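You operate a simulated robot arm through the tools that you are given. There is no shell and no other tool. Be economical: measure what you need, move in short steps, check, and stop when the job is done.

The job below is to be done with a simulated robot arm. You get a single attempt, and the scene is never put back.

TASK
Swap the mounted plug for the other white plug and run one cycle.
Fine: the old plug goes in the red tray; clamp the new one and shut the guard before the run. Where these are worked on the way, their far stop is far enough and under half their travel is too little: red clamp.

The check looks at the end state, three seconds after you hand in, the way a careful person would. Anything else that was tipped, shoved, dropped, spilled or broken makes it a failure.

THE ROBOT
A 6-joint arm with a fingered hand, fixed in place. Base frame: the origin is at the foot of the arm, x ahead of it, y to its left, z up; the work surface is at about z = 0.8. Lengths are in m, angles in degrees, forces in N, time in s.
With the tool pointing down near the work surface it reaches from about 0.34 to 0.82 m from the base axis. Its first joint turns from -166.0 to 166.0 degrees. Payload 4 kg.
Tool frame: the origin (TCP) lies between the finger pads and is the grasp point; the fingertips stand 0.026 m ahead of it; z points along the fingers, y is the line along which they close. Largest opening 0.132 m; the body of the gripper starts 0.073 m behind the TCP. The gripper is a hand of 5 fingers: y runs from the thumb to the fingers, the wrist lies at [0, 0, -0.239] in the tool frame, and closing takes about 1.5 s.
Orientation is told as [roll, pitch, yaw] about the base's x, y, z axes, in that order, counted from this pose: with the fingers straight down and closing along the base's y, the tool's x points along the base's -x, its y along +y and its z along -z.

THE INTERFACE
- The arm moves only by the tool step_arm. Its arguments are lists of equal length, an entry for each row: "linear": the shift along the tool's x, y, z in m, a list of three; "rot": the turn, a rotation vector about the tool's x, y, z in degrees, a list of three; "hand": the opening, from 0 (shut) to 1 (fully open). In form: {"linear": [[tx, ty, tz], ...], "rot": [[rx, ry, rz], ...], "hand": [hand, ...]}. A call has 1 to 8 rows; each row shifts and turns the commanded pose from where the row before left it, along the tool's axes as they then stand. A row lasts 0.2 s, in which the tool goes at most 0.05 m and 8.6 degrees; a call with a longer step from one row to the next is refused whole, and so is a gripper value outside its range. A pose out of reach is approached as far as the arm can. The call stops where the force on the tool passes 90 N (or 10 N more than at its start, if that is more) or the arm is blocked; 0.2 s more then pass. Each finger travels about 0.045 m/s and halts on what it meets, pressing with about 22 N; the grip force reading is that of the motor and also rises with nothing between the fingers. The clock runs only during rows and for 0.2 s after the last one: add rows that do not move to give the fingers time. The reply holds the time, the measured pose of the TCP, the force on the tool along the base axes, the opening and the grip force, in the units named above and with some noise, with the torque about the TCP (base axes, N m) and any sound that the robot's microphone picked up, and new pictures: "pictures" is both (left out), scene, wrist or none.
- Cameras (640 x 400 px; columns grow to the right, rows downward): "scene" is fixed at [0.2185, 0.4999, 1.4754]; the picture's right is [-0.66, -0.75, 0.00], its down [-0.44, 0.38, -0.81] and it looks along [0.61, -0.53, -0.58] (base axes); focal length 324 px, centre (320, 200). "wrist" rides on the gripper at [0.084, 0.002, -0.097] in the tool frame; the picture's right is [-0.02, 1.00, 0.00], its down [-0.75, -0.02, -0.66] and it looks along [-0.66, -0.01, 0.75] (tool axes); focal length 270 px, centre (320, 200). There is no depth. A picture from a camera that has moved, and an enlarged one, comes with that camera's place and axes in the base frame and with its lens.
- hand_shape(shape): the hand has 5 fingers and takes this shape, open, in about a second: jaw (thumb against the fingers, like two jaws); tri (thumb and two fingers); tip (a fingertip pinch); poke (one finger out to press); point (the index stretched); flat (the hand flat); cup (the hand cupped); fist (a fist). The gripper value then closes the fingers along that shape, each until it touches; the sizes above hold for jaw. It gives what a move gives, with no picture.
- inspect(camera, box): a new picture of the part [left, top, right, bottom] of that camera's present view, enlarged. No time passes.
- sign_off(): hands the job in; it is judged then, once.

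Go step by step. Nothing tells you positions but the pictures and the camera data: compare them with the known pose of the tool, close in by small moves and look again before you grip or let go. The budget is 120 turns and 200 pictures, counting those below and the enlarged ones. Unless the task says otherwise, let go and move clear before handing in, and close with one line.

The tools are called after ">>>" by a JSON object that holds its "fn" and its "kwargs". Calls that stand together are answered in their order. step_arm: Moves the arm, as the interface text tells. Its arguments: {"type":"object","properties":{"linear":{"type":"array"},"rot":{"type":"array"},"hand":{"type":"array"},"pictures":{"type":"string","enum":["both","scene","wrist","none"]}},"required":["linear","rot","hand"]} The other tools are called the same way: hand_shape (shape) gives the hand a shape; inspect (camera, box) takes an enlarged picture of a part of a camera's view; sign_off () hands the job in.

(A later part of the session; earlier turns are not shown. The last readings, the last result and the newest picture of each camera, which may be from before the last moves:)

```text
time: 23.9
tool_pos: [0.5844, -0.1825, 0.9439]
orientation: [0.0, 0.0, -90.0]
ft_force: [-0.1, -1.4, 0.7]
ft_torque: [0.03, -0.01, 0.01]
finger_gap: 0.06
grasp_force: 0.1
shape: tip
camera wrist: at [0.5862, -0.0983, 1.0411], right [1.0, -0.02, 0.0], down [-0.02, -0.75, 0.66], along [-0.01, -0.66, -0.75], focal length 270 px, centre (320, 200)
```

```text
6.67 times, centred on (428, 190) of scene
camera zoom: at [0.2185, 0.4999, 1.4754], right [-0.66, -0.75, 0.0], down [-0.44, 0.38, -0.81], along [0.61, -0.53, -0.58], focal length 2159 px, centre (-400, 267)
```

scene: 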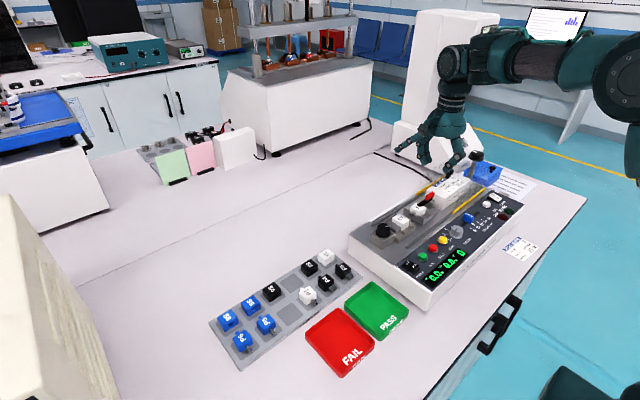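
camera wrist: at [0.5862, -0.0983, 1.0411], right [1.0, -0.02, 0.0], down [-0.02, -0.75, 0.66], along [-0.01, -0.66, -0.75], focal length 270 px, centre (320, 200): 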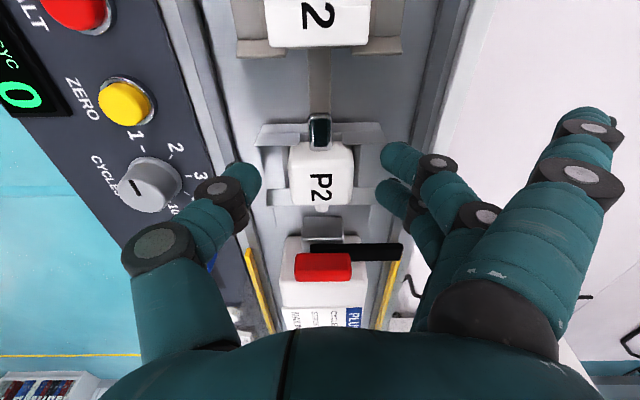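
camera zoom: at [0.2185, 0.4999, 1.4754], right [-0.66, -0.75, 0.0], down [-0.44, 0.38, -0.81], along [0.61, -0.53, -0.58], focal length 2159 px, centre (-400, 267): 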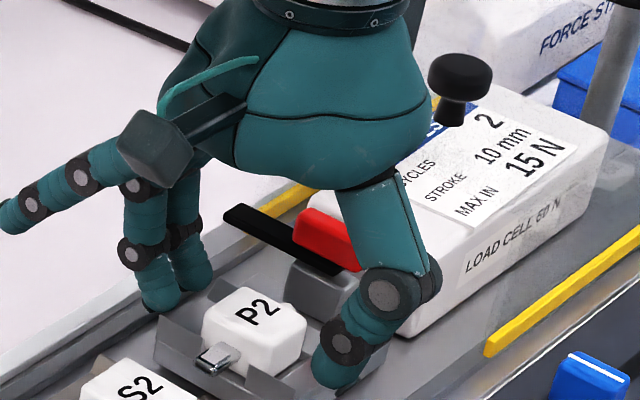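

Alignment looks good; closing on P2.

>>> {"fn": "step_arm", "kwargs": {"linear": [[0, 0, 0], [0, 0, 0], [0, 0, 0], [0, 0, 0], [0, 0, 0]], "rot": [[0, 0, 0], [0, 0, 0], [0, 0, 0], [0, 0, 0], [0, 0, 0]], "hand": [0.3, 0.2, 0.15, 0.15, 0.15], "pictures": "wrist"}}

>>> {"fn": "inspect", "kwargs": {"camera": "scene", "box": [398, 160, 458, 220]}}

```text
time: 25.1
tool_pos: [0.5839, -0.1828, 0.9434]
orientation: [0.1, 0.0, -89.9]
ft_force: [3.3, -1.5, 1.2]
ft_torque: [-0.02, -0.06, -0.08]
finger_gap: 0.035
grasp_force: 22.2
shape: tip
camera wrist: at [0.5862, -0.0984, 1.0414], right [1.0, -0.02, 0.0], down [-0.02, -0.75, 0.66], along [-0.01, -0.66, -0.75], focal length 270 px, centre (320, 200)
```

wrist: 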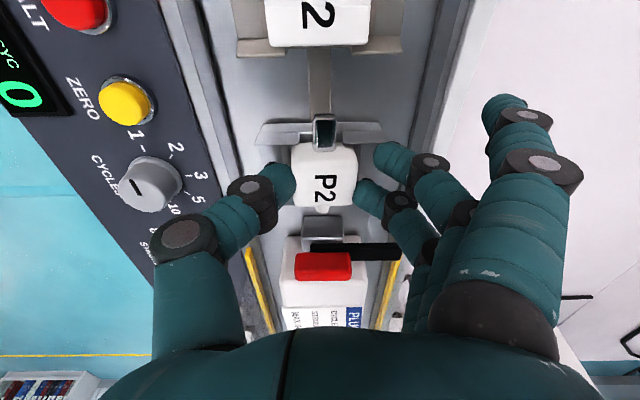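

```text
6.67 times, centred on (428, 190) of scene
camera zoom: at [0.2185, 0.4999, 1.4754], right [-0.66, -0.75, 0.0], down [-0.44, 0.38, -0.81], along [0.61, -0.53, -0.58], focal length 2159 px, centre (-400, 267)
```

zoom: 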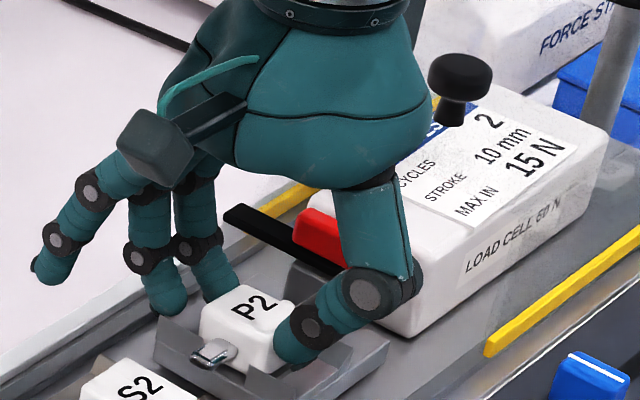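

Held between thumb and one finger (gap 0.035). Slow lift test with full squeeze.

>>> {"fn": "step_arm", "kwargs": {"linear": [[0, 0, 0], [0, 0, 0], [0, 0, -0.005], [0, 0, -0.005], [0, 0, -0.006], [0, 0, -0.008]], "rot": [[0, 0, 0], [0, 0, 0], [0, 0, 0], [0, 0, 0], [0, 0, 0], [0, 0, 0]], "hand": [0, 0, 0, 0, 0, 0], "pictures": "wrist"}}

>>> {"fn": "inspect", "kwargs": {"camera": "scene", "box": [398, 160, 458, 220]}}

```text
time: 26.5
tool_pos: [0.5847, -0.1811, 0.9681]
orientation: [0.0, 0.0, -89.9]
ft_force: [-0.2, 0.8, -0.7]
ft_torque: [0.01, -0.01, 0.01]
finger_gap: 0.0314
grasp_force: 21.7
shape: tip
camera wrist: at [0.587, -0.0989, 1.0649], right [1.0, -0.02, 0.0], down [-0.02, -0.75, 0.66], along [-0.01, -0.66, -0.75], focal length 270 px, centre (320, 200)
```

wrist: 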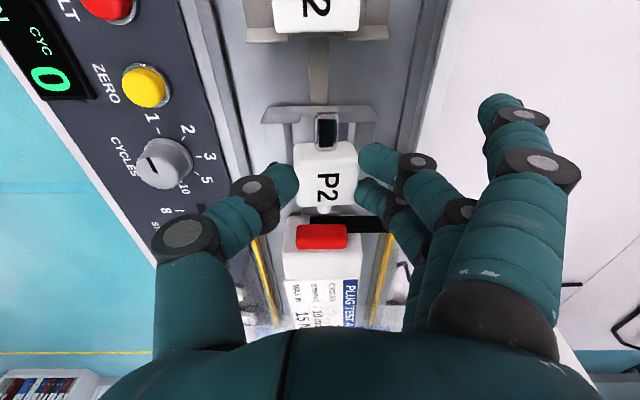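

```text
6.67 times, centred on (428, 190) of scene
camera zoom: at [0.2185, 0.4999, 1.4754], right [-0.66, -0.75, 0.0], down [-0.44, 0.38, -0.81], along [0.61, -0.53, -0.58], focal length 2159 px, centre (-400, 267)
```

zoom: 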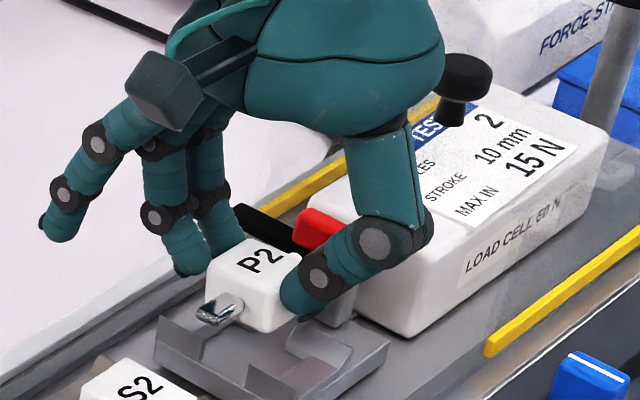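

P2 is out of the cradle, well held. Lifting and carrying it to the red tray near (0.48, 0.216).

>>> {"fn": "step_arm", "kwargs": {"linear": [[0, 0, -0.045], [0, 0, -0.045], [0.044, -0.012, 0], [0.044, -0.012, 0], [0.044, -0.012, 0], [0.044, -0.012, 0], [0.044, -0.012, 0], [0.044, -0.012, 0]], "rot": [[0, 0, 0], [0, 0, 0], [0, 0, 0], [0, 0, 0], [0, 0, 0], [0, 0, 0], [0, 0, 0], [0, 0, 0]], "hand": [0, 0, 0, 0, 0, 0, 0, 0], "pictures": "none"}}

>>> {"fn": "step_arm", "kwargs": {"linear": [[0.044, -0.012, 0.02], [0.044, -0.012, 0.02], [0.044, -0.012, 0.02], [0, 0, 0]], "rot": [[0, 0, 0], [0, 0, 0], [0, 0, 0], [0, 0, 0]], "hand": [0, 0, 0, 0], "pictures": "both"}}

```text
time: 28.3
tool_pos: [0.5135, 0.0831, 1.0609]
orientation: [0.0, 0.1, -90.0]
ft_force: [-0.7, -0.3, 0.1]
ft_torque: [0.01, -0.04, 0.05]
finger_gap: 0.0313
grasp_force: 22.3
shape: tip
```

```text
time: 29.3
tool_pos: [0.4799, 0.2137, 1.0001]
orientation: [0.0, 0.0, -90.0]
ft_force: [0.2, -0.4, 0.1]
ft_torque: [0.0, -0.02, 0.01]
finger_gap: 0.0312
grasp_force: 22.1
shape: tip
camera wrist: at [0.482, 0.2968, 1.0979], right [1.0, -0.02, 0.0], down [-0.02, -0.75, 0.66], along [-0.01, -0.66, -0.75], focal length 270 px, centre (320, 200)
```

scene: 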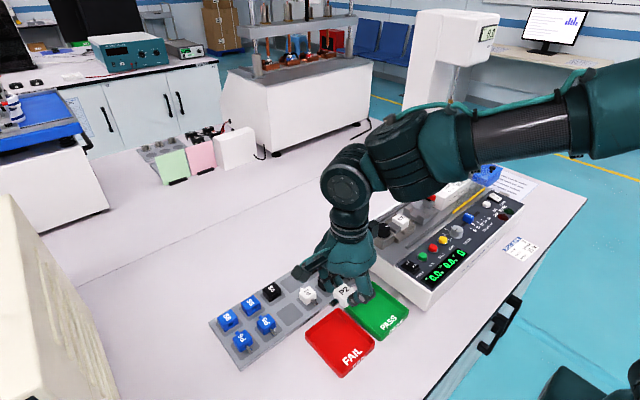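
wrist: 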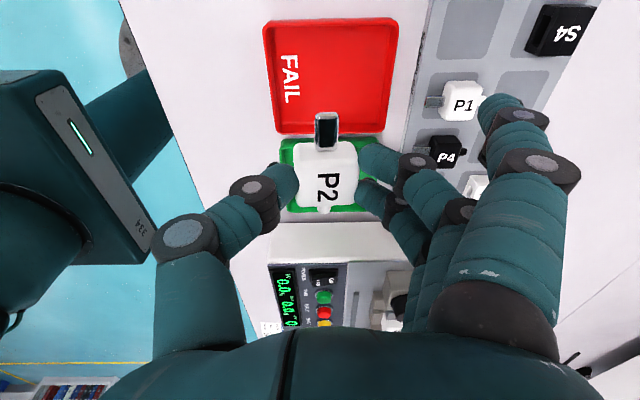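

P2 hovers above the tray (centre ≈(0.49, 0.207)). Descending.

>>> {"fn": "step_arm", "kwargs": {"linear": [[-0.006, 0.006, 0.04], [0, 0, 0.04], [0, 0, 0.03], [0, 0, 0.02]], "rot": [[0, 0, 0], [0, 0, 0], [0, 0, 0], [0, 0, 0]], "hand": [0, 0, 0, 0], "pictures": "wrist"}}

>>> {"fn": "inspect", "kwargs": {"camera": "scene", "box": [280, 260, 420, 380]}}

```text
time: 30.3
tool_pos: [0.485, 0.2064, 0.8664]
orientation: [0.0, 0.0, -90.0]
ft_force: [0.3, 0.3, 0.1]
ft_torque: [-0.02, 0.02, 0.0]
finger_gap: 0.0312
grasp_force: 22.6
shape: tip
camera wrist: at [0.4871, 0.2904, 0.9639], right [1.0, -0.02, 0.0], down [-0.02, -0.75, 0.66], along [-0.01, -0.66, -0.75], focal length 270 px, centre (320, 200)
```

wrist: 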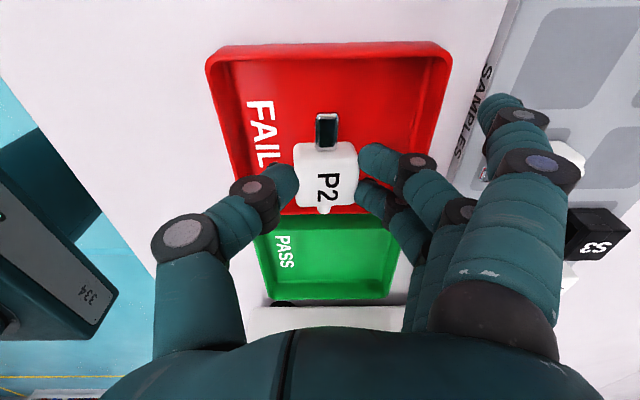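

```text
3.33 times, centred on (350, 320) of scene
camera zoom: at [0.2185, 0.4999, 1.4754], right [-0.66, -0.75, 0.0], down [-0.44, 0.38, -0.81], along [0.61, -0.53, -0.58], focal length 1079 px, centre (220, -200)
```

zoom: 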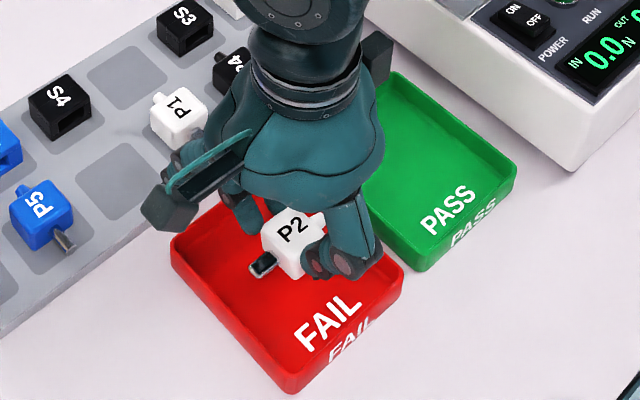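

Clearances look fine. Lowering in small steps until P2 touches the tray floor.

>>> {"fn": "step_arm", "kwargs": {"linear": [[0, 0, 0.005], [0, 0, 0.004], [0, 0, 0.004], [0, 0, 0]], "rot": [[0, 0, 0], [0, 0, 0], [0, 0, 0], [0, 0, 0]], "hand": [0, 0, 0, 0], "pictures": "none"}}

>>> {"fn": "inspect", "kwargs": {"camera": "scene", "box": [280, 260, 420, 380]}}

```text
time: 31.3
tool_pos: [0.4835, 0.2078, 0.8547]
orientation: [0.0, 0.1, -90.0]
ft_force: [-0.5, -0.1, 0.3]
ft_torque: [0.02, 0.0, 0.03]
finger_gap: 0.0311
grasp_force: 21.7
shape: tip
```

```text
3.33 times, centred on (350, 320) of scene
camera zoom: at [0.2185, 0.4999, 1.4754], right [-0.66, -0.75, 0.0], down [-0.44, 0.38, -0.81], along [0.61, -0.53, -0.58], focal length 1079 px, centre (220, -200)
```

zoom: 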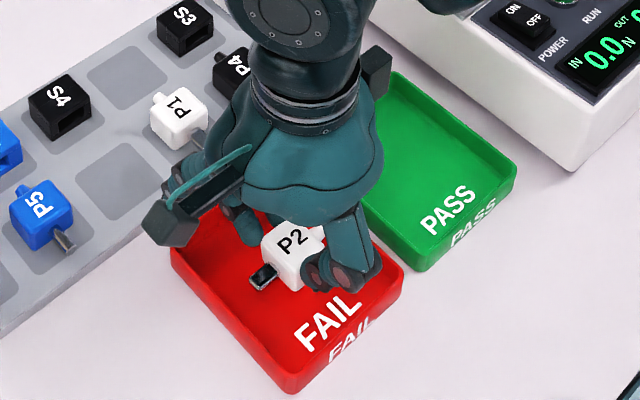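

>>> {"fn": "step_arm", "kwargs": {"linear": [[0, 0, 0.004], [0, 0, 0.004], [0, 0, 0]], "rot": [[0, 0, 0], [0, 0, 0], [0, 0, 0]], "hand": [0, 0, 0], "pictures": "none"}}

>>> {"fn": "inspect", "kwargs": {"camera": "scene", "box": [300, 270, 400, 370]}}

```text
time: 32.1
tool_pos: [0.4844, 0.2073, 0.8477]
orientation: [0.0, 0.0, -89.9]
ft_force: [-0.1, -0.1, -0.5]
ft_torque: [-0.01, 0.01, 0.0]
finger_gap: 0.0312
grasp_force: 21.8
shape: tip
```

```text
4.00 times, centred on (350, 320) of scene
camera zoom: at [0.2185, 0.4999, 1.4754], right [-0.66, -0.75, 0.0], down [-0.44, 0.38, -0.81], along [0.61, -0.53, -0.58], focal length 1295 px, centre (200, -280)
```

zoom: 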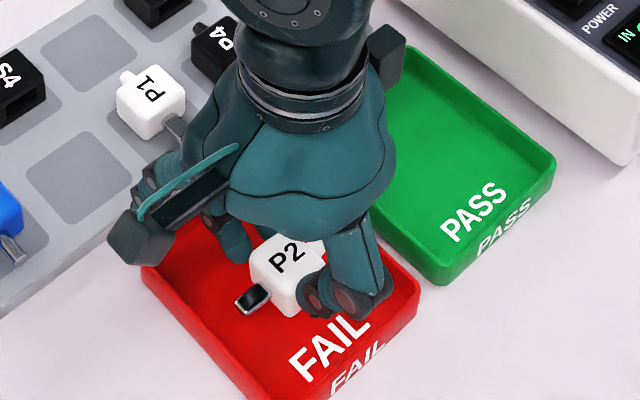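

>>> {"fn": "step_arm", "kwargs": {"linear": [[0, 0, 0.003], [0, 0, 0.003], [0, 0, 0.002]], "rot": [[0, 0, 0], [0, 0, 0], [0, 0, 0]], "hand": [0, 0, 0], "pictures": "none"}}

>>> {"fn": "inspect", "kwargs": {"camera": "scene", "box": [300, 270, 400, 370]}}

```text
time: 32.9
tool_pos: [0.4834, 0.2054, 0.8389]
orientation: [0.1, 0.0, -89.9]
ft_force: [-3.4, 0.0, 13.9]
ft_torque: [-0.04, -0.16, 0.02]
finger_gap: 0.0326
grasp_force: 22.4
shape: tip
```

```text
4.00 times, centred on (350, 320) of scene
camera zoom: at [0.2185, 0.4999, 1.4754], right [-0.66, -0.75, 0.0], down [-0.44, 0.38, -0.81], along [0.61, -0.53, -0.58], focal length 1295 px, centre (200, -280)
```

zoom: 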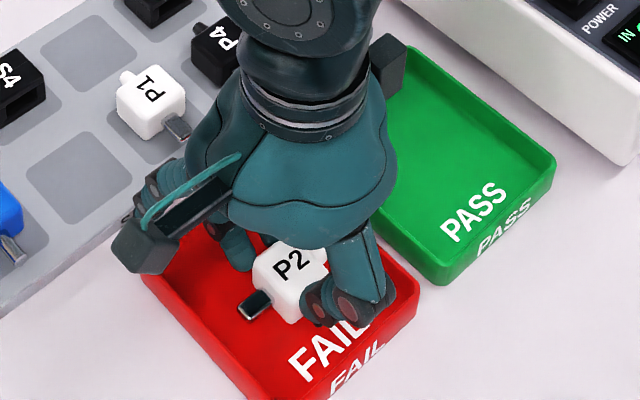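

Contact at TCP z≈0.84. Releasing and rising.

>>> {"fn": "step_arm", "kwargs": {"linear": [[0, 0, -0.001], [0, 0, 0], [0, 0, 0], [0, 0, 0], [0, 0, -0.03], [0, 0, -0.04], [0, 0, -0.04], [0, 0, -0.03]], "rot": [[0, 0, 0], [0, 0, 0], [0, 0, 0], [0, 0, 0], [0, 0, 0], [0, 0, 0], [0, 0, 0], [0, 0, 0]], "hand": [0.45, 0.45, 0.45, 0.45, 0.45, 0.45, 0.45, 0.45], "pictures": "both"}}

```text
time: 34.7
tool_pos: [0.4833, 0.2059, 0.9798]
orientation: [0.1, 0.0, -90.0]
ft_force: [-0.6, 0.5, 0.0]
ft_torque: [-0.01, -0.02, 0.0]
finger_gap: 0.0589
grasp_force: 0.0
shape: tip
camera wrist: at [0.4856, 0.2899, 1.0765], right [1.0, -0.02, 0.0], down [-0.02, -0.75, 0.66], along [-0.01, -0.66, -0.75], focal length 270 px, centre (320, 200)
```

scene: 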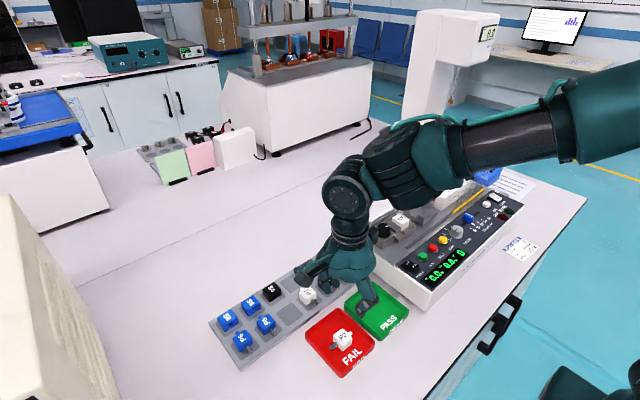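
wrist: 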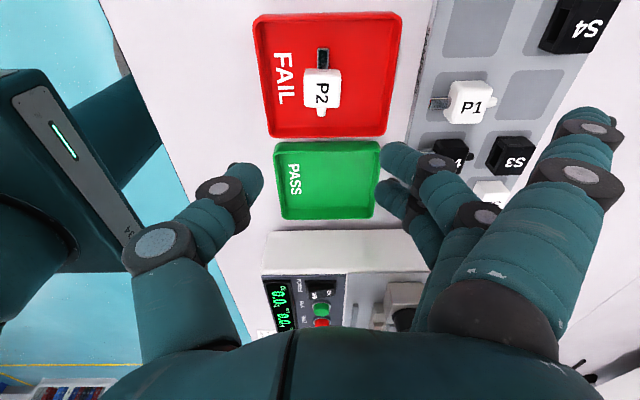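

P2 is upright in the red tray. Next P1 at ≈(0.622, 0.19): its blade points to -x, so I grip at yaw 0 (closing along y), later turning to -90.

>>> {"fn": "step_arm", "kwargs": {"linear": [[0, 0, 0], [0, 0, 0], [0, 0, 0], [0, 0, 0], [0, 0, 0], [0, 0, 0], [0, 0, 0], [0, 0, 0]], "rot": [[0, 0, -8.5], [0, 0, -8.5], [0, 0, -8.5], [0, 0, -8.5], [0, 0, -8.5], [0, 0, -8.5], [0, 0, -8.5], [0, 0, -8.5]], "hand": [0.4, 0.4, 0.4, 0.4, 0.4, 0.4, 0.4, 0.4], "pictures": "none"}}

>>> {"fn": "step_arm", "kwargs": {"linear": [[0, 0, 0], [0, 0, 0], [0, 0, 0], [-0.045, -0.004, 0], [-0.045, -0.004, 0], [-0.045, -0.004, 0.0]], "rot": [[0, 0, -8.5], [0, 0, -8.5], [0, 0, -5], [0, 0, 0], [0, 0, 0], [0, 0, 0]], "hand": [0.4, 0.4, 0.4, 0.4, 0.4, 0.4], "pictures": "wrist"}}

```text
time: 36.5
tool_pos: [0.4843, 0.2087, 0.9816]
orientation: [0.0, -0.1, -21.8]
ft_force: [0.4, 0.5, 0.2]
ft_torque: [0.01, 0.01, -0.05]
finger_gap: 0.0537
grasp_force: 0.0
shape: tip
```

```text
time: 37.9
tool_pos: [0.6198, 0.195, 0.9805]
orientation: [-0.1, -0.1, -0.1]
ft_force: [-0.7, -1.1, -0.2]
ft_torque: [-0.02, 0.0, -0.01]
finger_gap: 0.0533
grasp_force: 0.1
shape: tip
camera wrist: at [0.5347, 0.1958, 1.077], right [0.02, 1.0, 0.0], down [0.75, -0.02, 0.66], along [0.66, -0.01, -0.75], focal length 270 px, centre (320, 200)
```

wrist: 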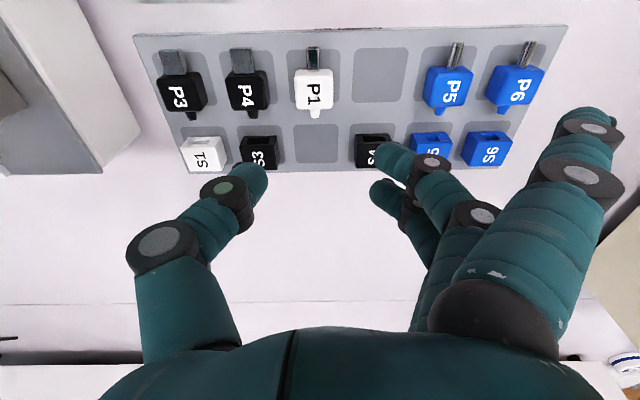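

>>> {"fn": "step_arm", "kwargs": {"linear": [[-0.002, -0.002, 0.04], [0, 0, 0.04], [0, 0, 0.02]], "rot": [[0, 0, 0], [0, 0, 0], [0, 0, 0]], "hand": [0.35, 0.35, 0.35], "pictures": "wrist"}}

>>> {"fn": "inspect", "kwargs": {"camera": "scene", "box": [240, 220, 380, 340]}}

```text
time: 38.7
tool_pos: [0.621, 0.1933, 0.8814]
orientation: [0.0, 0.0, 0.1]
ft_force: [0.0, 0.1, 0.0]
ft_torque: [0.01, 0.02, -0.01]
finger_gap: 0.0466
grasp_force: 0.0
shape: tip
camera wrist: at [0.5362, 0.1941, 0.9784], right [0.02, 1.0, 0.0], down [0.75, -0.02, 0.66], along [0.66, -0.01, -0.75], focal length 270 px, centre (320, 200)
```

wrist: 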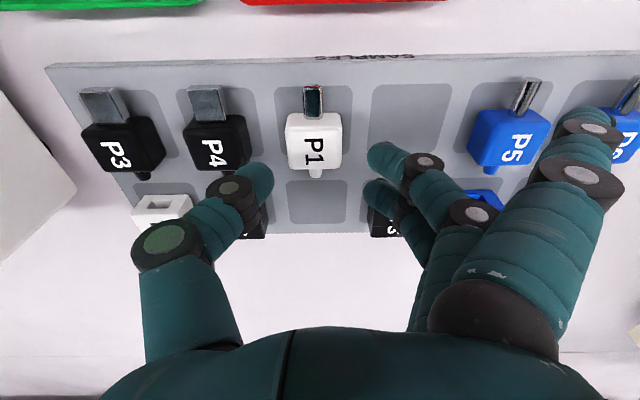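

```text
3.33 times, centred on (310, 280) of scene
camera zoom: at [0.2185, 0.4999, 1.4754], right [-0.66, -0.75, 0.0], down [-0.44, 0.38, -0.81], along [0.61, -0.53, -0.58], focal length 1079 px, centre (353, -67)
```

zoom: 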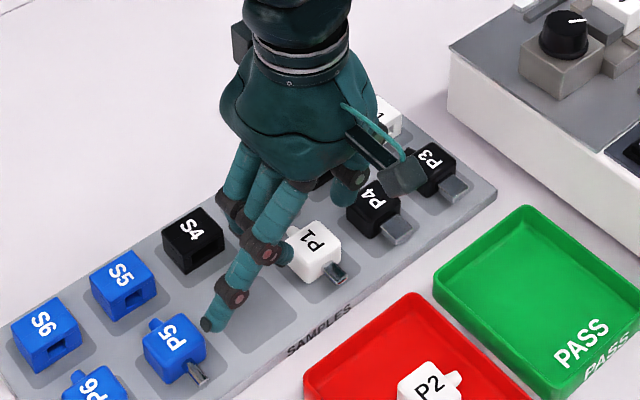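

The extended little finger ends near P5's front at (0.588, 0.299, 0.871); I'll descend carefully with a narrower opening.

>>> {"fn": "step_arm", "kwargs": {"linear": [[0, -0.001, 0.01], [0, 0, 0.01]], "rot": [[0, 0, 0], [0, 0, 0]], "hand": [0.31, 0.31], "pictures": "wrist"}}

>>> {"fn": "inspect", "kwargs": {"camera": "scene", "box": [250, 230, 370, 330]}}

```text
time: 39.3
tool_pos: [0.6215, 0.1937, 0.8594]
orientation: [0.1, 0.0, 0.1]
ft_force: [0.0, -0.2, -0.1]
ft_torque: [-0.01, -0.02, 0.01]
finger_gap: 0.0415
grasp_force: 0.2
shape: tip
camera wrist: at [0.5363, 0.194, 0.9565], right [0.02, 1.0, 0.0], down [0.75, -0.02, 0.66], along [0.66, -0.01, -0.75], focal length 270 px, centre (320, 200)
```

wrist: 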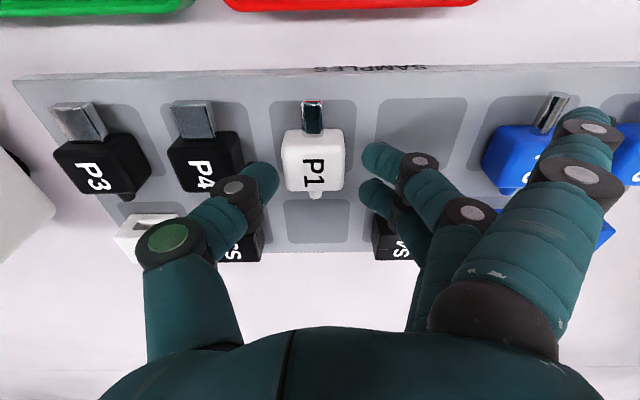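

```text
4.00 times, centred on (310, 280) of scene
camera zoom: at [0.2185, 0.4999, 1.4754], right [-0.66, -0.75, 0.0], down [-0.44, 0.38, -0.81], along [0.61, -0.53, -0.58], focal length 1295 px, centre (360, -120)
```

zoom: 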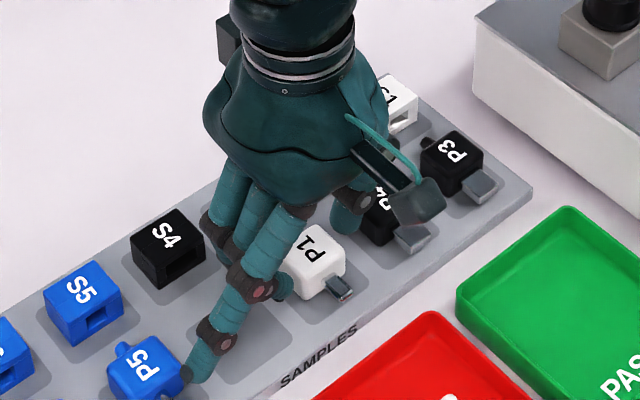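

>>> {"fn": "step_arm", "kwargs": {"linear": [[0, 0, 0.006], [0, 0, 0.006]], "rot": [[0, 0, 0], [0, 0, 0]], "hand": [0.3, 0.3], "pictures": "wrist"}}

>>> {"fn": "inspect", "kwargs": {"camera": "scene", "box": [260, 240, 360, 340]}}

```text
time: 39.9
tool_pos: [0.6215, 0.1924, 0.8471]
orientation: [0.0, 0.0, 0.0]
ft_force: [0.1, -0.5, -0.8]
ft_torque: [0.0, -0.01, 0.01]
finger_gap: 0.0403
grasp_force: 0.1
shape: tip
camera wrist: at [0.5365, 0.1935, 0.9449], right [0.02, 1.0, 0.0], down [0.75, -0.02, 0.66], along [0.66, -0.01, -0.75], focal length 270 px, centre (320, 200)
```

wrist: 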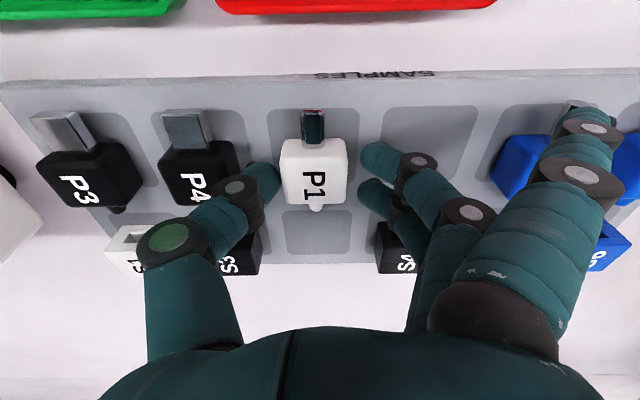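

```text
4.00 times, centred on (310, 290) of scene
camera zoom: at [0.2185, 0.4999, 1.4754], right [-0.66, -0.75, 0.0], down [-0.44, 0.38, -0.81], along [0.61, -0.53, -0.58], focal length 1295 px, centre (360, -160)
```

zoom: 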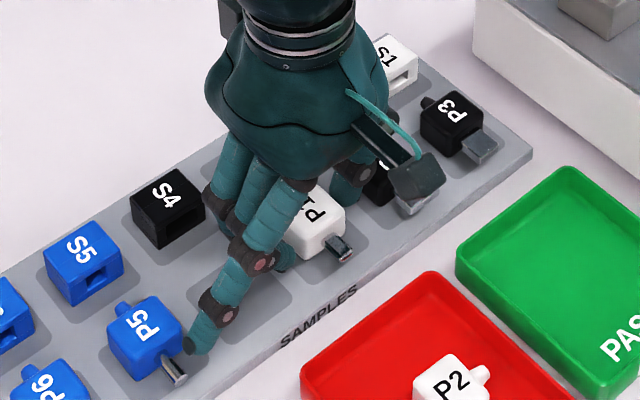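

No contact so far. Closing on P1.

>>> {"fn": "step_arm", "kwargs": {"linear": [[0, 0, 0], [0, 0, 0], [0, 0, 0], [0, 0, 0]], "rot": [[0, 0, 0], [0, 0, 0], [0, 0, 0], [0, 0, 0]], "hand": [0.15, 0, 0, 0], "pictures": "wrist"}}

>>> {"fn": "inspect", "kwargs": {"camera": "scene", "box": [260, 240, 360, 340]}}

```text
time: 40.9
tool_pos: [0.6209, 0.193, 0.8476]
orientation: [0.0, 0.0, 0.0]
ft_force: [-0.9, -0.4, 0.0]
ft_torque: [0.02, -0.03, 0.0]
finger_gap: 0.0285
grasp_force: 21.7
shape: tip
camera wrist: at [0.5365, 0.1936, 0.945], right [0.02, 1.0, 0.0], down [0.75, -0.02, 0.66], along [0.66, -0.01, -0.75], focal length 270 px, centre (320, 200)
```

wrist: 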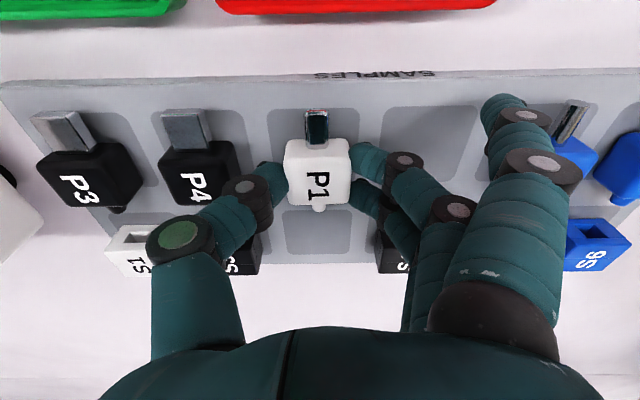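

```text
4.00 times, centred on (310, 290) of scene
camera zoom: at [0.2185, 0.4999, 1.4754], right [-0.66, -0.75, 0.0], down [-0.44, 0.38, -0.81], along [0.61, -0.53, -0.58], focal length 1295 px, centre (360, -160)
```

zoom: 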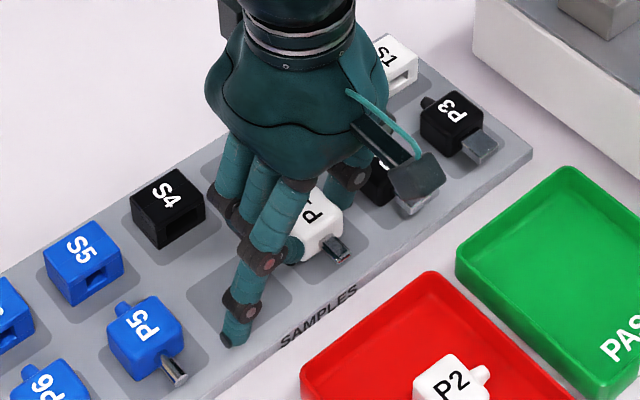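

P1 gripped cleanly. Lifting straight up.

>>> {"fn": "step_arm", "kwargs": {"linear": [[0, 0, -0.01], [0, 0, -0.02], [0, 0, -0.04], [0, 0, -0.04], [0, 0, -0.04], [0, 0, -0.04]], "rot": [[0, 0, 0], [0, 0, 0], [0, 0, 0], [0, 0, 0], [0, 0, 0], [0, 0, 0]], "hand": [0, 0, 0, 0, 0, 0], "pictures": "wrist"}}

>>> {"fn": "inspect", "kwargs": {"camera": "scene", "box": [200, 180, 440, 380]}}

```text
time: 42.3
tool_pos: [0.6188, 0.192, 1.0349]
orientation: [-0.1, 0.0, 0.0]
ft_force: [-0.3, -0.5, -0.5]
ft_torque: [-0.01, 0.01, -0.02]
finger_gap: 0.0285
grasp_force: 21.9
shape: tip
camera wrist: at [0.5356, 0.192, 1.1328], right [0.02, 1.0, 0.0], down [0.75, -0.02, 0.66], along [0.66, -0.01, -0.75], focal length 270 px, centre (320, 200)
```

wrist: 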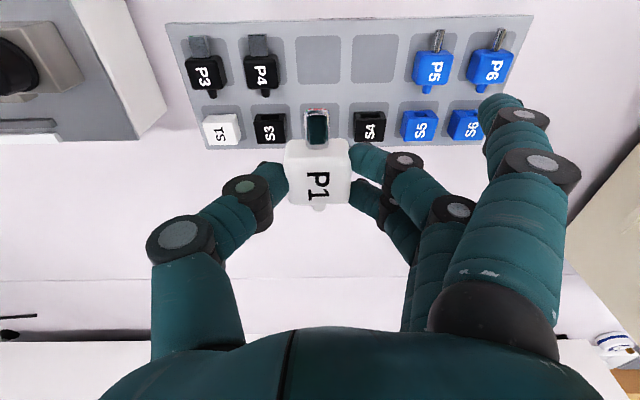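

```text
2.00 times, centred on (320, 280) of scene
camera zoom: at [0.2185, 0.4999, 1.4754], right [-0.66, -0.75, 0.0], down [-0.44, 0.38, -0.81], along [0.61, -0.53, -0.58], focal length 648 px, centre (320, 40)
```

zoom: 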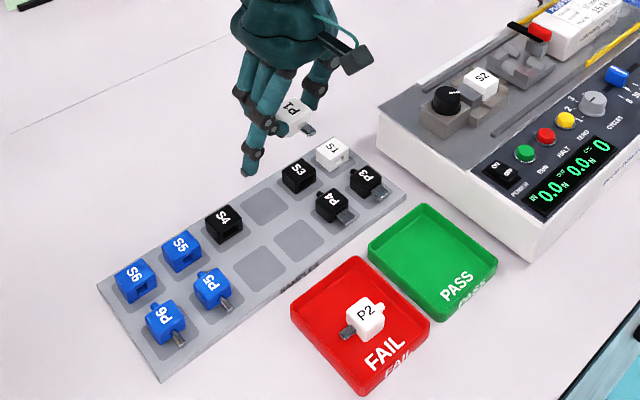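

P1 is lifted, neighbours untouched. Rotate to yaw -90 and carry to above the cradle.

>>> {"fn": "step_arm", "kwargs": {"linear": [[0, 0, 0], [0, 0, 0], [0, 0, 0], [0, 0, 0], [0, 0, 0], [0, 0, 0], [0, 0, 0], [0, 0, 0]], "rot": [[0, 0, 8.5], [0, 0, 8.5], [0, 0, 8.5], [0, 0, 8.5], [0, 0, 8.5], [0, 0, 8.5], [0, 0, 8.5], [0, 0, 8.5]], "hand": [0, 0, 0, 0, 0, 0, 0, 0], "pictures": "none"}}

>>> {"fn": "step_arm", "kwargs": {"linear": [[0, 0, 0], [0, 0, 0], [0, 0, 0], [-0.042, -0.0035, 0], [-0.042, -0.0035, 0], [-0.042, -0.0035, 0], [-0.042, -0.0035, 0], [-0.042, -0.0035, 0]], "rot": [[0, 0, 8.5], [0, 0, 8.5], [0, 0, 5], [0, 0, 0], [0, 0, 0], [0, 0, 0], [0, 0, 0], [0, 0, 0]], "hand": [0, 0, 0, 0, 0, 0, 0, 0], "pictures": "none"}}

>>> {"fn": "step_arm", "kwargs": {"linear": [[-0.042, -0.0035, 0], [-0.042, -0.0035, 0], [-0.042, -0.0035, 0], [-0.039, -0.002, 0.0], [0, 0, 0]], "rot": [[0, 0, 0], [0, 0, 0], [0, 0, 0], [0, 0, 0], [0, 0, 0]], "hand": [0, 0, 0, 0, 0], "pictures": "wrist"}}

>>> {"fn": "inspect", "kwargs": {"camera": "scene", "box": [378, 140, 478, 230]}}

```text
time: 44.1
tool_pos: [0.6194, 0.1925, 1.0388]
orientation: [0.0, 0.0, -68.1]
ft_force: [-0.5, 0.0, 0.6]
ft_torque: [-0.03, 0.02, -0.01]
finger_gap: 0.0283
grasp_force: 22.3
shape: tip
```

```text
time: 45.9
tool_pos: [0.6041, -0.0166, 1.0345]
orientation: [-0.1, 0.0, -90.0]
ft_force: [-0.4, 0.0, 0.4]
ft_torque: [0.03, 0.02, 0.01]
finger_gap: 0.0285
grasp_force: 21.9
shape: tip
```

```text
time: 47.1
tool_pos: [0.5902, -0.1804, 1.037]
orientation: [0.0, 0.0, -90.1]
ft_force: [-0.8, 0.2, -0.3]
ft_torque: [0.02, 0.02, 0.01]
finger_gap: 0.0285
grasp_force: 21.9
shape: tip
camera wrist: at [0.5931, -0.0973, 1.1334], right [1.0, -0.02, 0.0], down [-0.02, -0.75, 0.66], along [-0.01, -0.66, -0.75], focal length 270 px, centre (320, 200)
```

wrist: 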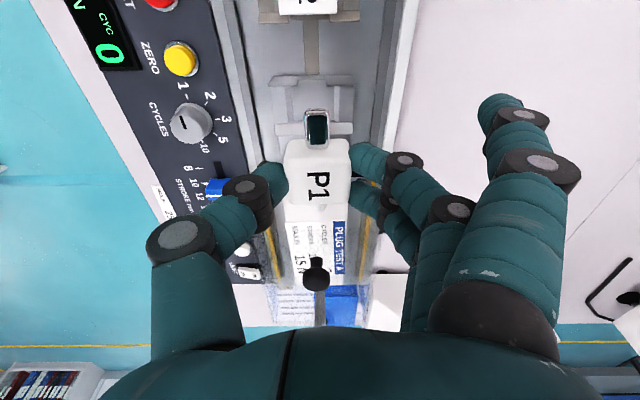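

```text
4.44 times, centred on (428, 185) of scene
camera zoom: at [0.2185, 0.4999, 1.4754], right [-0.66, -0.75, 0.0], down [-0.44, 0.38, -0.81], along [0.61, -0.53, -0.58], focal length 1439 px, centre (-160, 267)
```

zoom: 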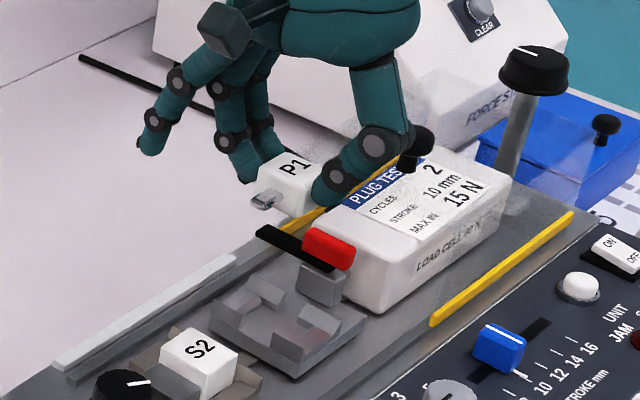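

Clamp remains open. Descending to just above the cradle to check alignment.

>>> {"fn": "step_arm", "kwargs": {"linear": [[-0.001, -0.001, 0.03], [0, 0, 0.03]], "rot": [[0, 0, 0], [0, 0, 0]], "hand": [0, 0], "pictures": "wrist"}}

>>> {"fn": "inspect", "kwargs": {"camera": "scene", "box": [398, 160, 458, 220]}}

>>> {"fn": "inspect", "kwargs": {"camera": "wrist", "box": [240, 60, 420, 240]}}

```text
time: 47.7
tool_pos: [0.591, -0.184, 0.9766]
orientation: [-0.1, 0.0, -90.0]
ft_force: [0.1, -0.3, -0.1]
ft_torque: [-0.01, 0.0, -0.01]
finger_gap: 0.0281
grasp_force: 22.0
shape: tip
camera wrist: at [0.5923, -0.0994, 1.0745], right [1.0, -0.02, 0.0], down [-0.02, -0.75, 0.66], along [-0.01, -0.66, -0.75], focal length 270 px, centre (320, 200)
```

wrist: 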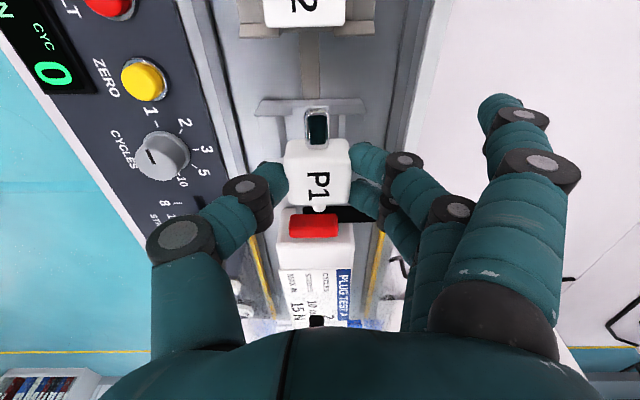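

```text
6.67 times, centred on (428, 190) of scene
camera zoom: at [0.2185, 0.4999, 1.4754], right [-0.66, -0.75, 0.0], down [-0.44, 0.38, -0.81], along [0.61, -0.53, -0.58], focal length 2159 px, centre (-400, 267)
```

zoom: 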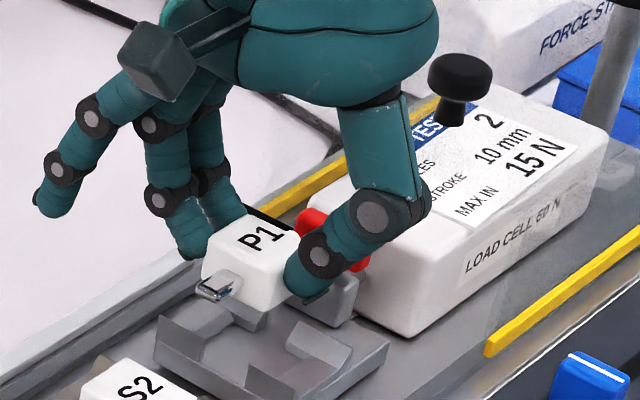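

```text
2.22 times, centred on (330, 150) of wrist
camera zoom: at [0.5923, -0.0994, 1.0745], right [1.0, -0.02, 0.0], down [-0.02, -0.75, 0.66], along [-0.01, -0.66, -0.75], focal length 601 px, centre (298, 311)
```

zoom: 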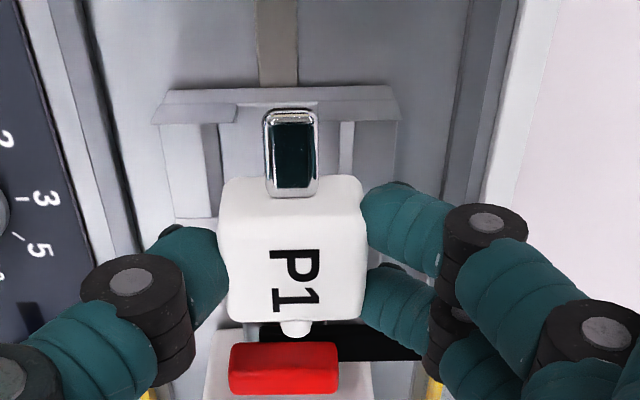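

P1 is about 4 mm too far in +x relative to the cradle. Correct that and descend slowly.

>>> {"fn": "step_arm", "kwargs": {"linear": [[0.001, -0.004, 0], [0, 0, 0.008], [0, 0, 0.006], [0, 0, 0.004], [0, 0, 0.004]], "rot": [[0, 0, 0], [0, 0, 0], [0, 0, 0], [0, 0, 0], [0, 0, 0]], "hand": [0, 0, 0, 0, 0], "pictures": "none"}}

>>> {"fn": "inspect", "kwargs": {"camera": "scene", "box": [398, 170, 448, 220]}}

>>> {"fn": "inspect", "kwargs": {"camera": "wrist", "box": [240, 60, 420, 240]}}

```text
time: 48.9
tool_pos: [0.5848, -0.1838, 0.9559]
orientation: [0.0, 0.1, -90.0]
ft_force: [-0.4, 0.0, 0.1]
ft_torque: [-0.03, -0.04, -0.02]
finger_gap: 0.0281
grasp_force: 22.3
shape: tip
```

```text
8.00 times, centred on (423, 195) of scene
camera zoom: at [0.2185, 0.4999, 1.4754], right [-0.66, -0.75, 0.0], down [-0.44, 0.38, -0.81], along [0.61, -0.53, -0.58], focal length 2590 px, centre (-504, 240)
```

zoom: 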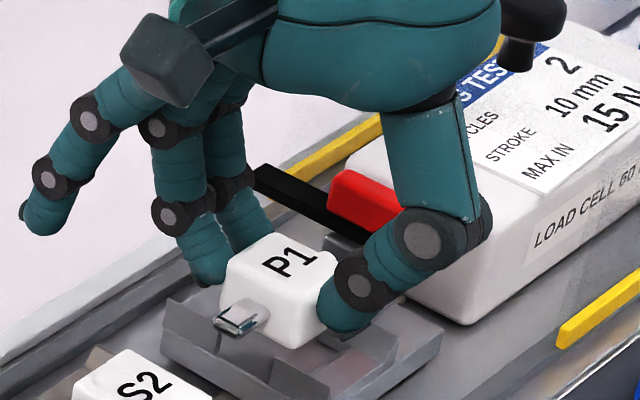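

```text
2.22 times, centred on (330, 150) of wrist
camera zoom: at [0.5879, -0.1001, 1.053], right [1.0, -0.02, 0.0], down [-0.02, -0.75, 0.66], along [-0.01, -0.66, -0.75], focal length 601 px, centre (298, 311)
```

zoom: 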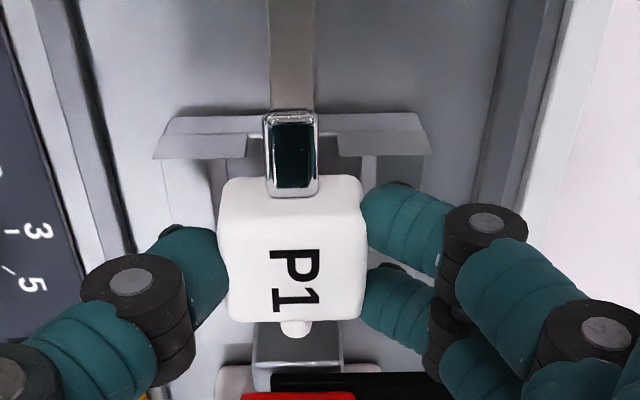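

P1 is centred on the slot. Lowering the last centimetre.

>>> {"fn": "step_arm", "kwargs": {"linear": [[0.001, 0, 0.003], [0, 0, 0.003], [0, 0, 0.003], [0, 0, 0.002], [0, 0, 0]], "rot": [[0, 0, 0], [0, 0, 0], [0, 0, 0], [0, 0, 0], [0, 0, 0]], "hand": [0, 0, 0, 0, 0], "pictures": "none"}}

>>> {"fn": "inspect", "kwargs": {"camera": "scene", "box": [398, 170, 448, 220]}}

>>> {"fn": "inspect", "kwargs": {"camera": "wrist", "box": [240, 60, 420, 240]}}

```text
time: 50.1
tool_pos: [0.586, -0.1803, 0.9463]
orientation: [-0.1, 0.0, -90.0]
ft_force: [-0.4, -0.1, 0.2]
ft_torque: [-0.03, 0.0, 0.02]
finger_gap: 0.0282
grasp_force: 21.7
shape: tip
```

```text
8.00 times, centred on (423, 195) of scene
camera zoom: at [0.2185, 0.4999, 1.4754], right [-0.66, -0.75, 0.0], down [-0.44, 0.38, -0.81], along [0.61, -0.53, -0.58], focal length 2590 px, centre (-504, 240)
```

zoom: 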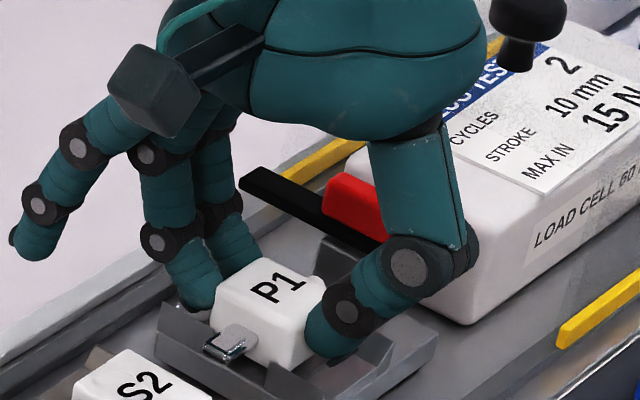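

```text
2.22 times, centred on (330, 150) of wrist
camera zoom: at [0.5887, -0.0974, 1.0428], right [1.0, -0.02, 0.0], down [-0.01, -0.75, 0.66], along [-0.01, -0.66, -0.75], focal length 601 px, centre (298, 311)
```

zoom: 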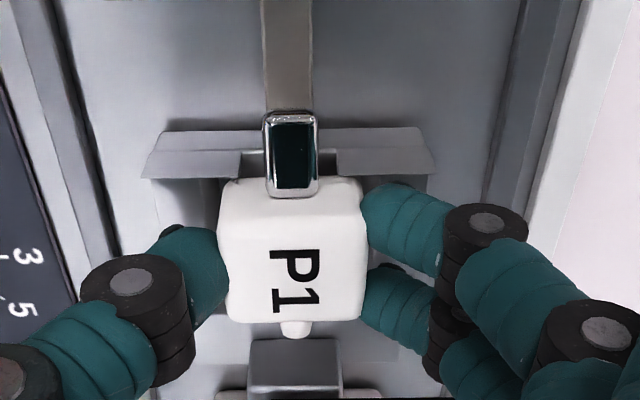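

>>> {"fn": "step_arm", "kwargs": {"linear": [[-0.001, 0, 0.002], [0, 0, 0.002], [0, 0, 0]], "rot": [[0, 0, 0], [0, 0, 0], [0, 0, 0]], "hand": [0, 0, 0], "pictures": "none"}}

>>> {"fn": "inspect", "kwargs": {"camera": "scene", "box": [398, 170, 448, 220]}}

```text
time: 50.9
tool_pos: [0.5859, -0.1822, 0.9403]
orientation: [0.0, -0.1, -90.0]
ft_force: [-0.4, 0.3, 0.3]
ft_torque: [0.02, -0.04, 0.04]
finger_gap: 0.0284
grasp_force: 22.8
shape: tip
```

```text
8.00 times, centred on (423, 195) of scene
camera zoom: at [0.2185, 0.4999, 1.4754], right [-0.66, -0.75, 0.0], down [-0.44, 0.38, -0.81], along [0.61, -0.53, -0.58], focal length 2590 px, centre (-504, 240)
```

zoom: 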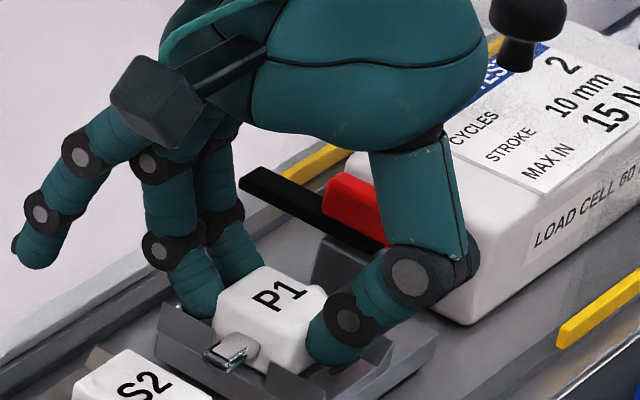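

>>> {"fn": "step_arm", "kwargs": {"linear": [[0, 0, 0.002], [0, 0, 0.002], [0, 0, 0]], "rot": [[0, 0, 0], [0, 0, 0], [0, 0, 0]], "hand": [0, 0, 0], "pictures": "none"}}

>>> {"fn": "inspect", "kwargs": {"camera": "scene", "box": [398, 170, 448, 220]}}

```text
time: 51.7
tool_pos: [0.5869, -0.182, 0.9397]
orientation: [0.1, -0.1, -90.0]
ft_force: [-2.4, -2.5, 29.4]
ft_torque: [-0.03, 0.02, -0.04]
finger_gap: 0.0304
grasp_force: 21.8
shape: tip
```

```text
8.00 times, centred on (423, 195) of scene
camera zoom: at [0.2185, 0.4999, 1.4754], right [-0.66, -0.75, 0.0], down [-0.44, 0.38, -0.81], along [0.61, -0.53, -0.58], focal length 2590 px, centre (-504, 240)
```

zoom: 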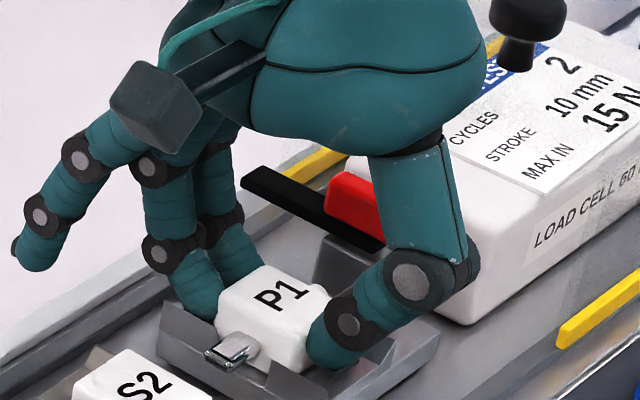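

Seated (29 N down). Ease up, release, rise and look.

>>> {"fn": "step_arm", "kwargs": {"linear": [[0, 0, -0.003], [0, 0, 0], [0, 0, 0], [0, 0, 0], [0, 0, -0.02], [0, 0, -0.03], [0, 0, -0.03]], "rot": [[0, 0, 0], [0, 0, 0], [0, 0, 0], [0, 0, 0], [0, 0, 0], [0, 0, 0], [0, 0, 0]], "hand": [0.2, 0.45, 0.45, 0.45, 0.45, 0.45, 0.45], "pictures": "wrist"}}

>>> {"fn": "inspect", "kwargs": {"camera": "scene", "box": [398, 170, 448, 220]}}

>>> {"fn": "inspect", "kwargs": {"camera": "wrist", "box": [250, 40, 390, 200]}}

```text
time: 53.3
tool_pos: [0.5867, -0.1833, 1.0211]
orientation: [0.0, 0.0, -90.0]
ft_force: [-0.5, 0.0, 0.1]
ft_torque: [0.03, 0.0, -0.01]
finger_gap: 0.0588
grasp_force: 0.1
shape: tip
camera wrist: at [0.5887, -0.1005, 1.1187], right [1.0, -0.02, 0.0], down [-0.02, -0.75, 0.66], along [-0.01, -0.66, -0.75], focal length 270 px, centre (320, 200)
```

wrist: 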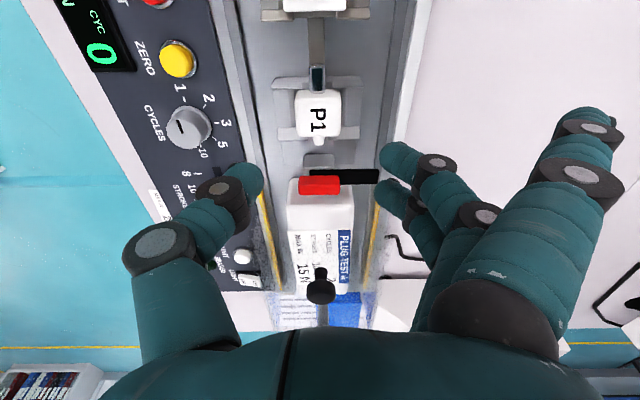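

```text
8.00 times, centred on (423, 195) of scene
camera zoom: at [0.2185, 0.4999, 1.4754], right [-0.66, -0.75, 0.0], down [-0.44, 0.38, -0.81], along [0.61, -0.53, -0.58], focal length 2590 px, centre (-504, 240)
```

zoom: 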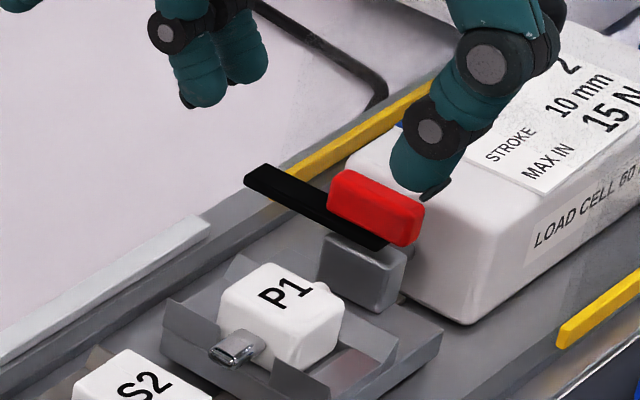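

```text
2.50 times, centred on (320, 120) of wrist
camera zoom: at [0.5887, -0.1005, 1.1187], right [1.0, -0.02, 0.0], down [-0.02, -0.75, 0.66], along [-0.01, -0.66, -0.75], focal length 676 px, centre (320, 400)
```

zoom: 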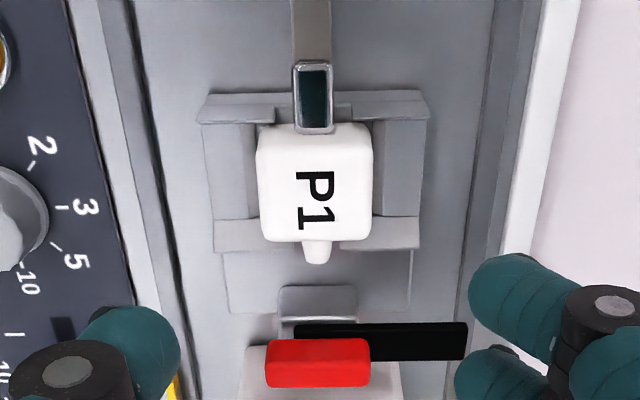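

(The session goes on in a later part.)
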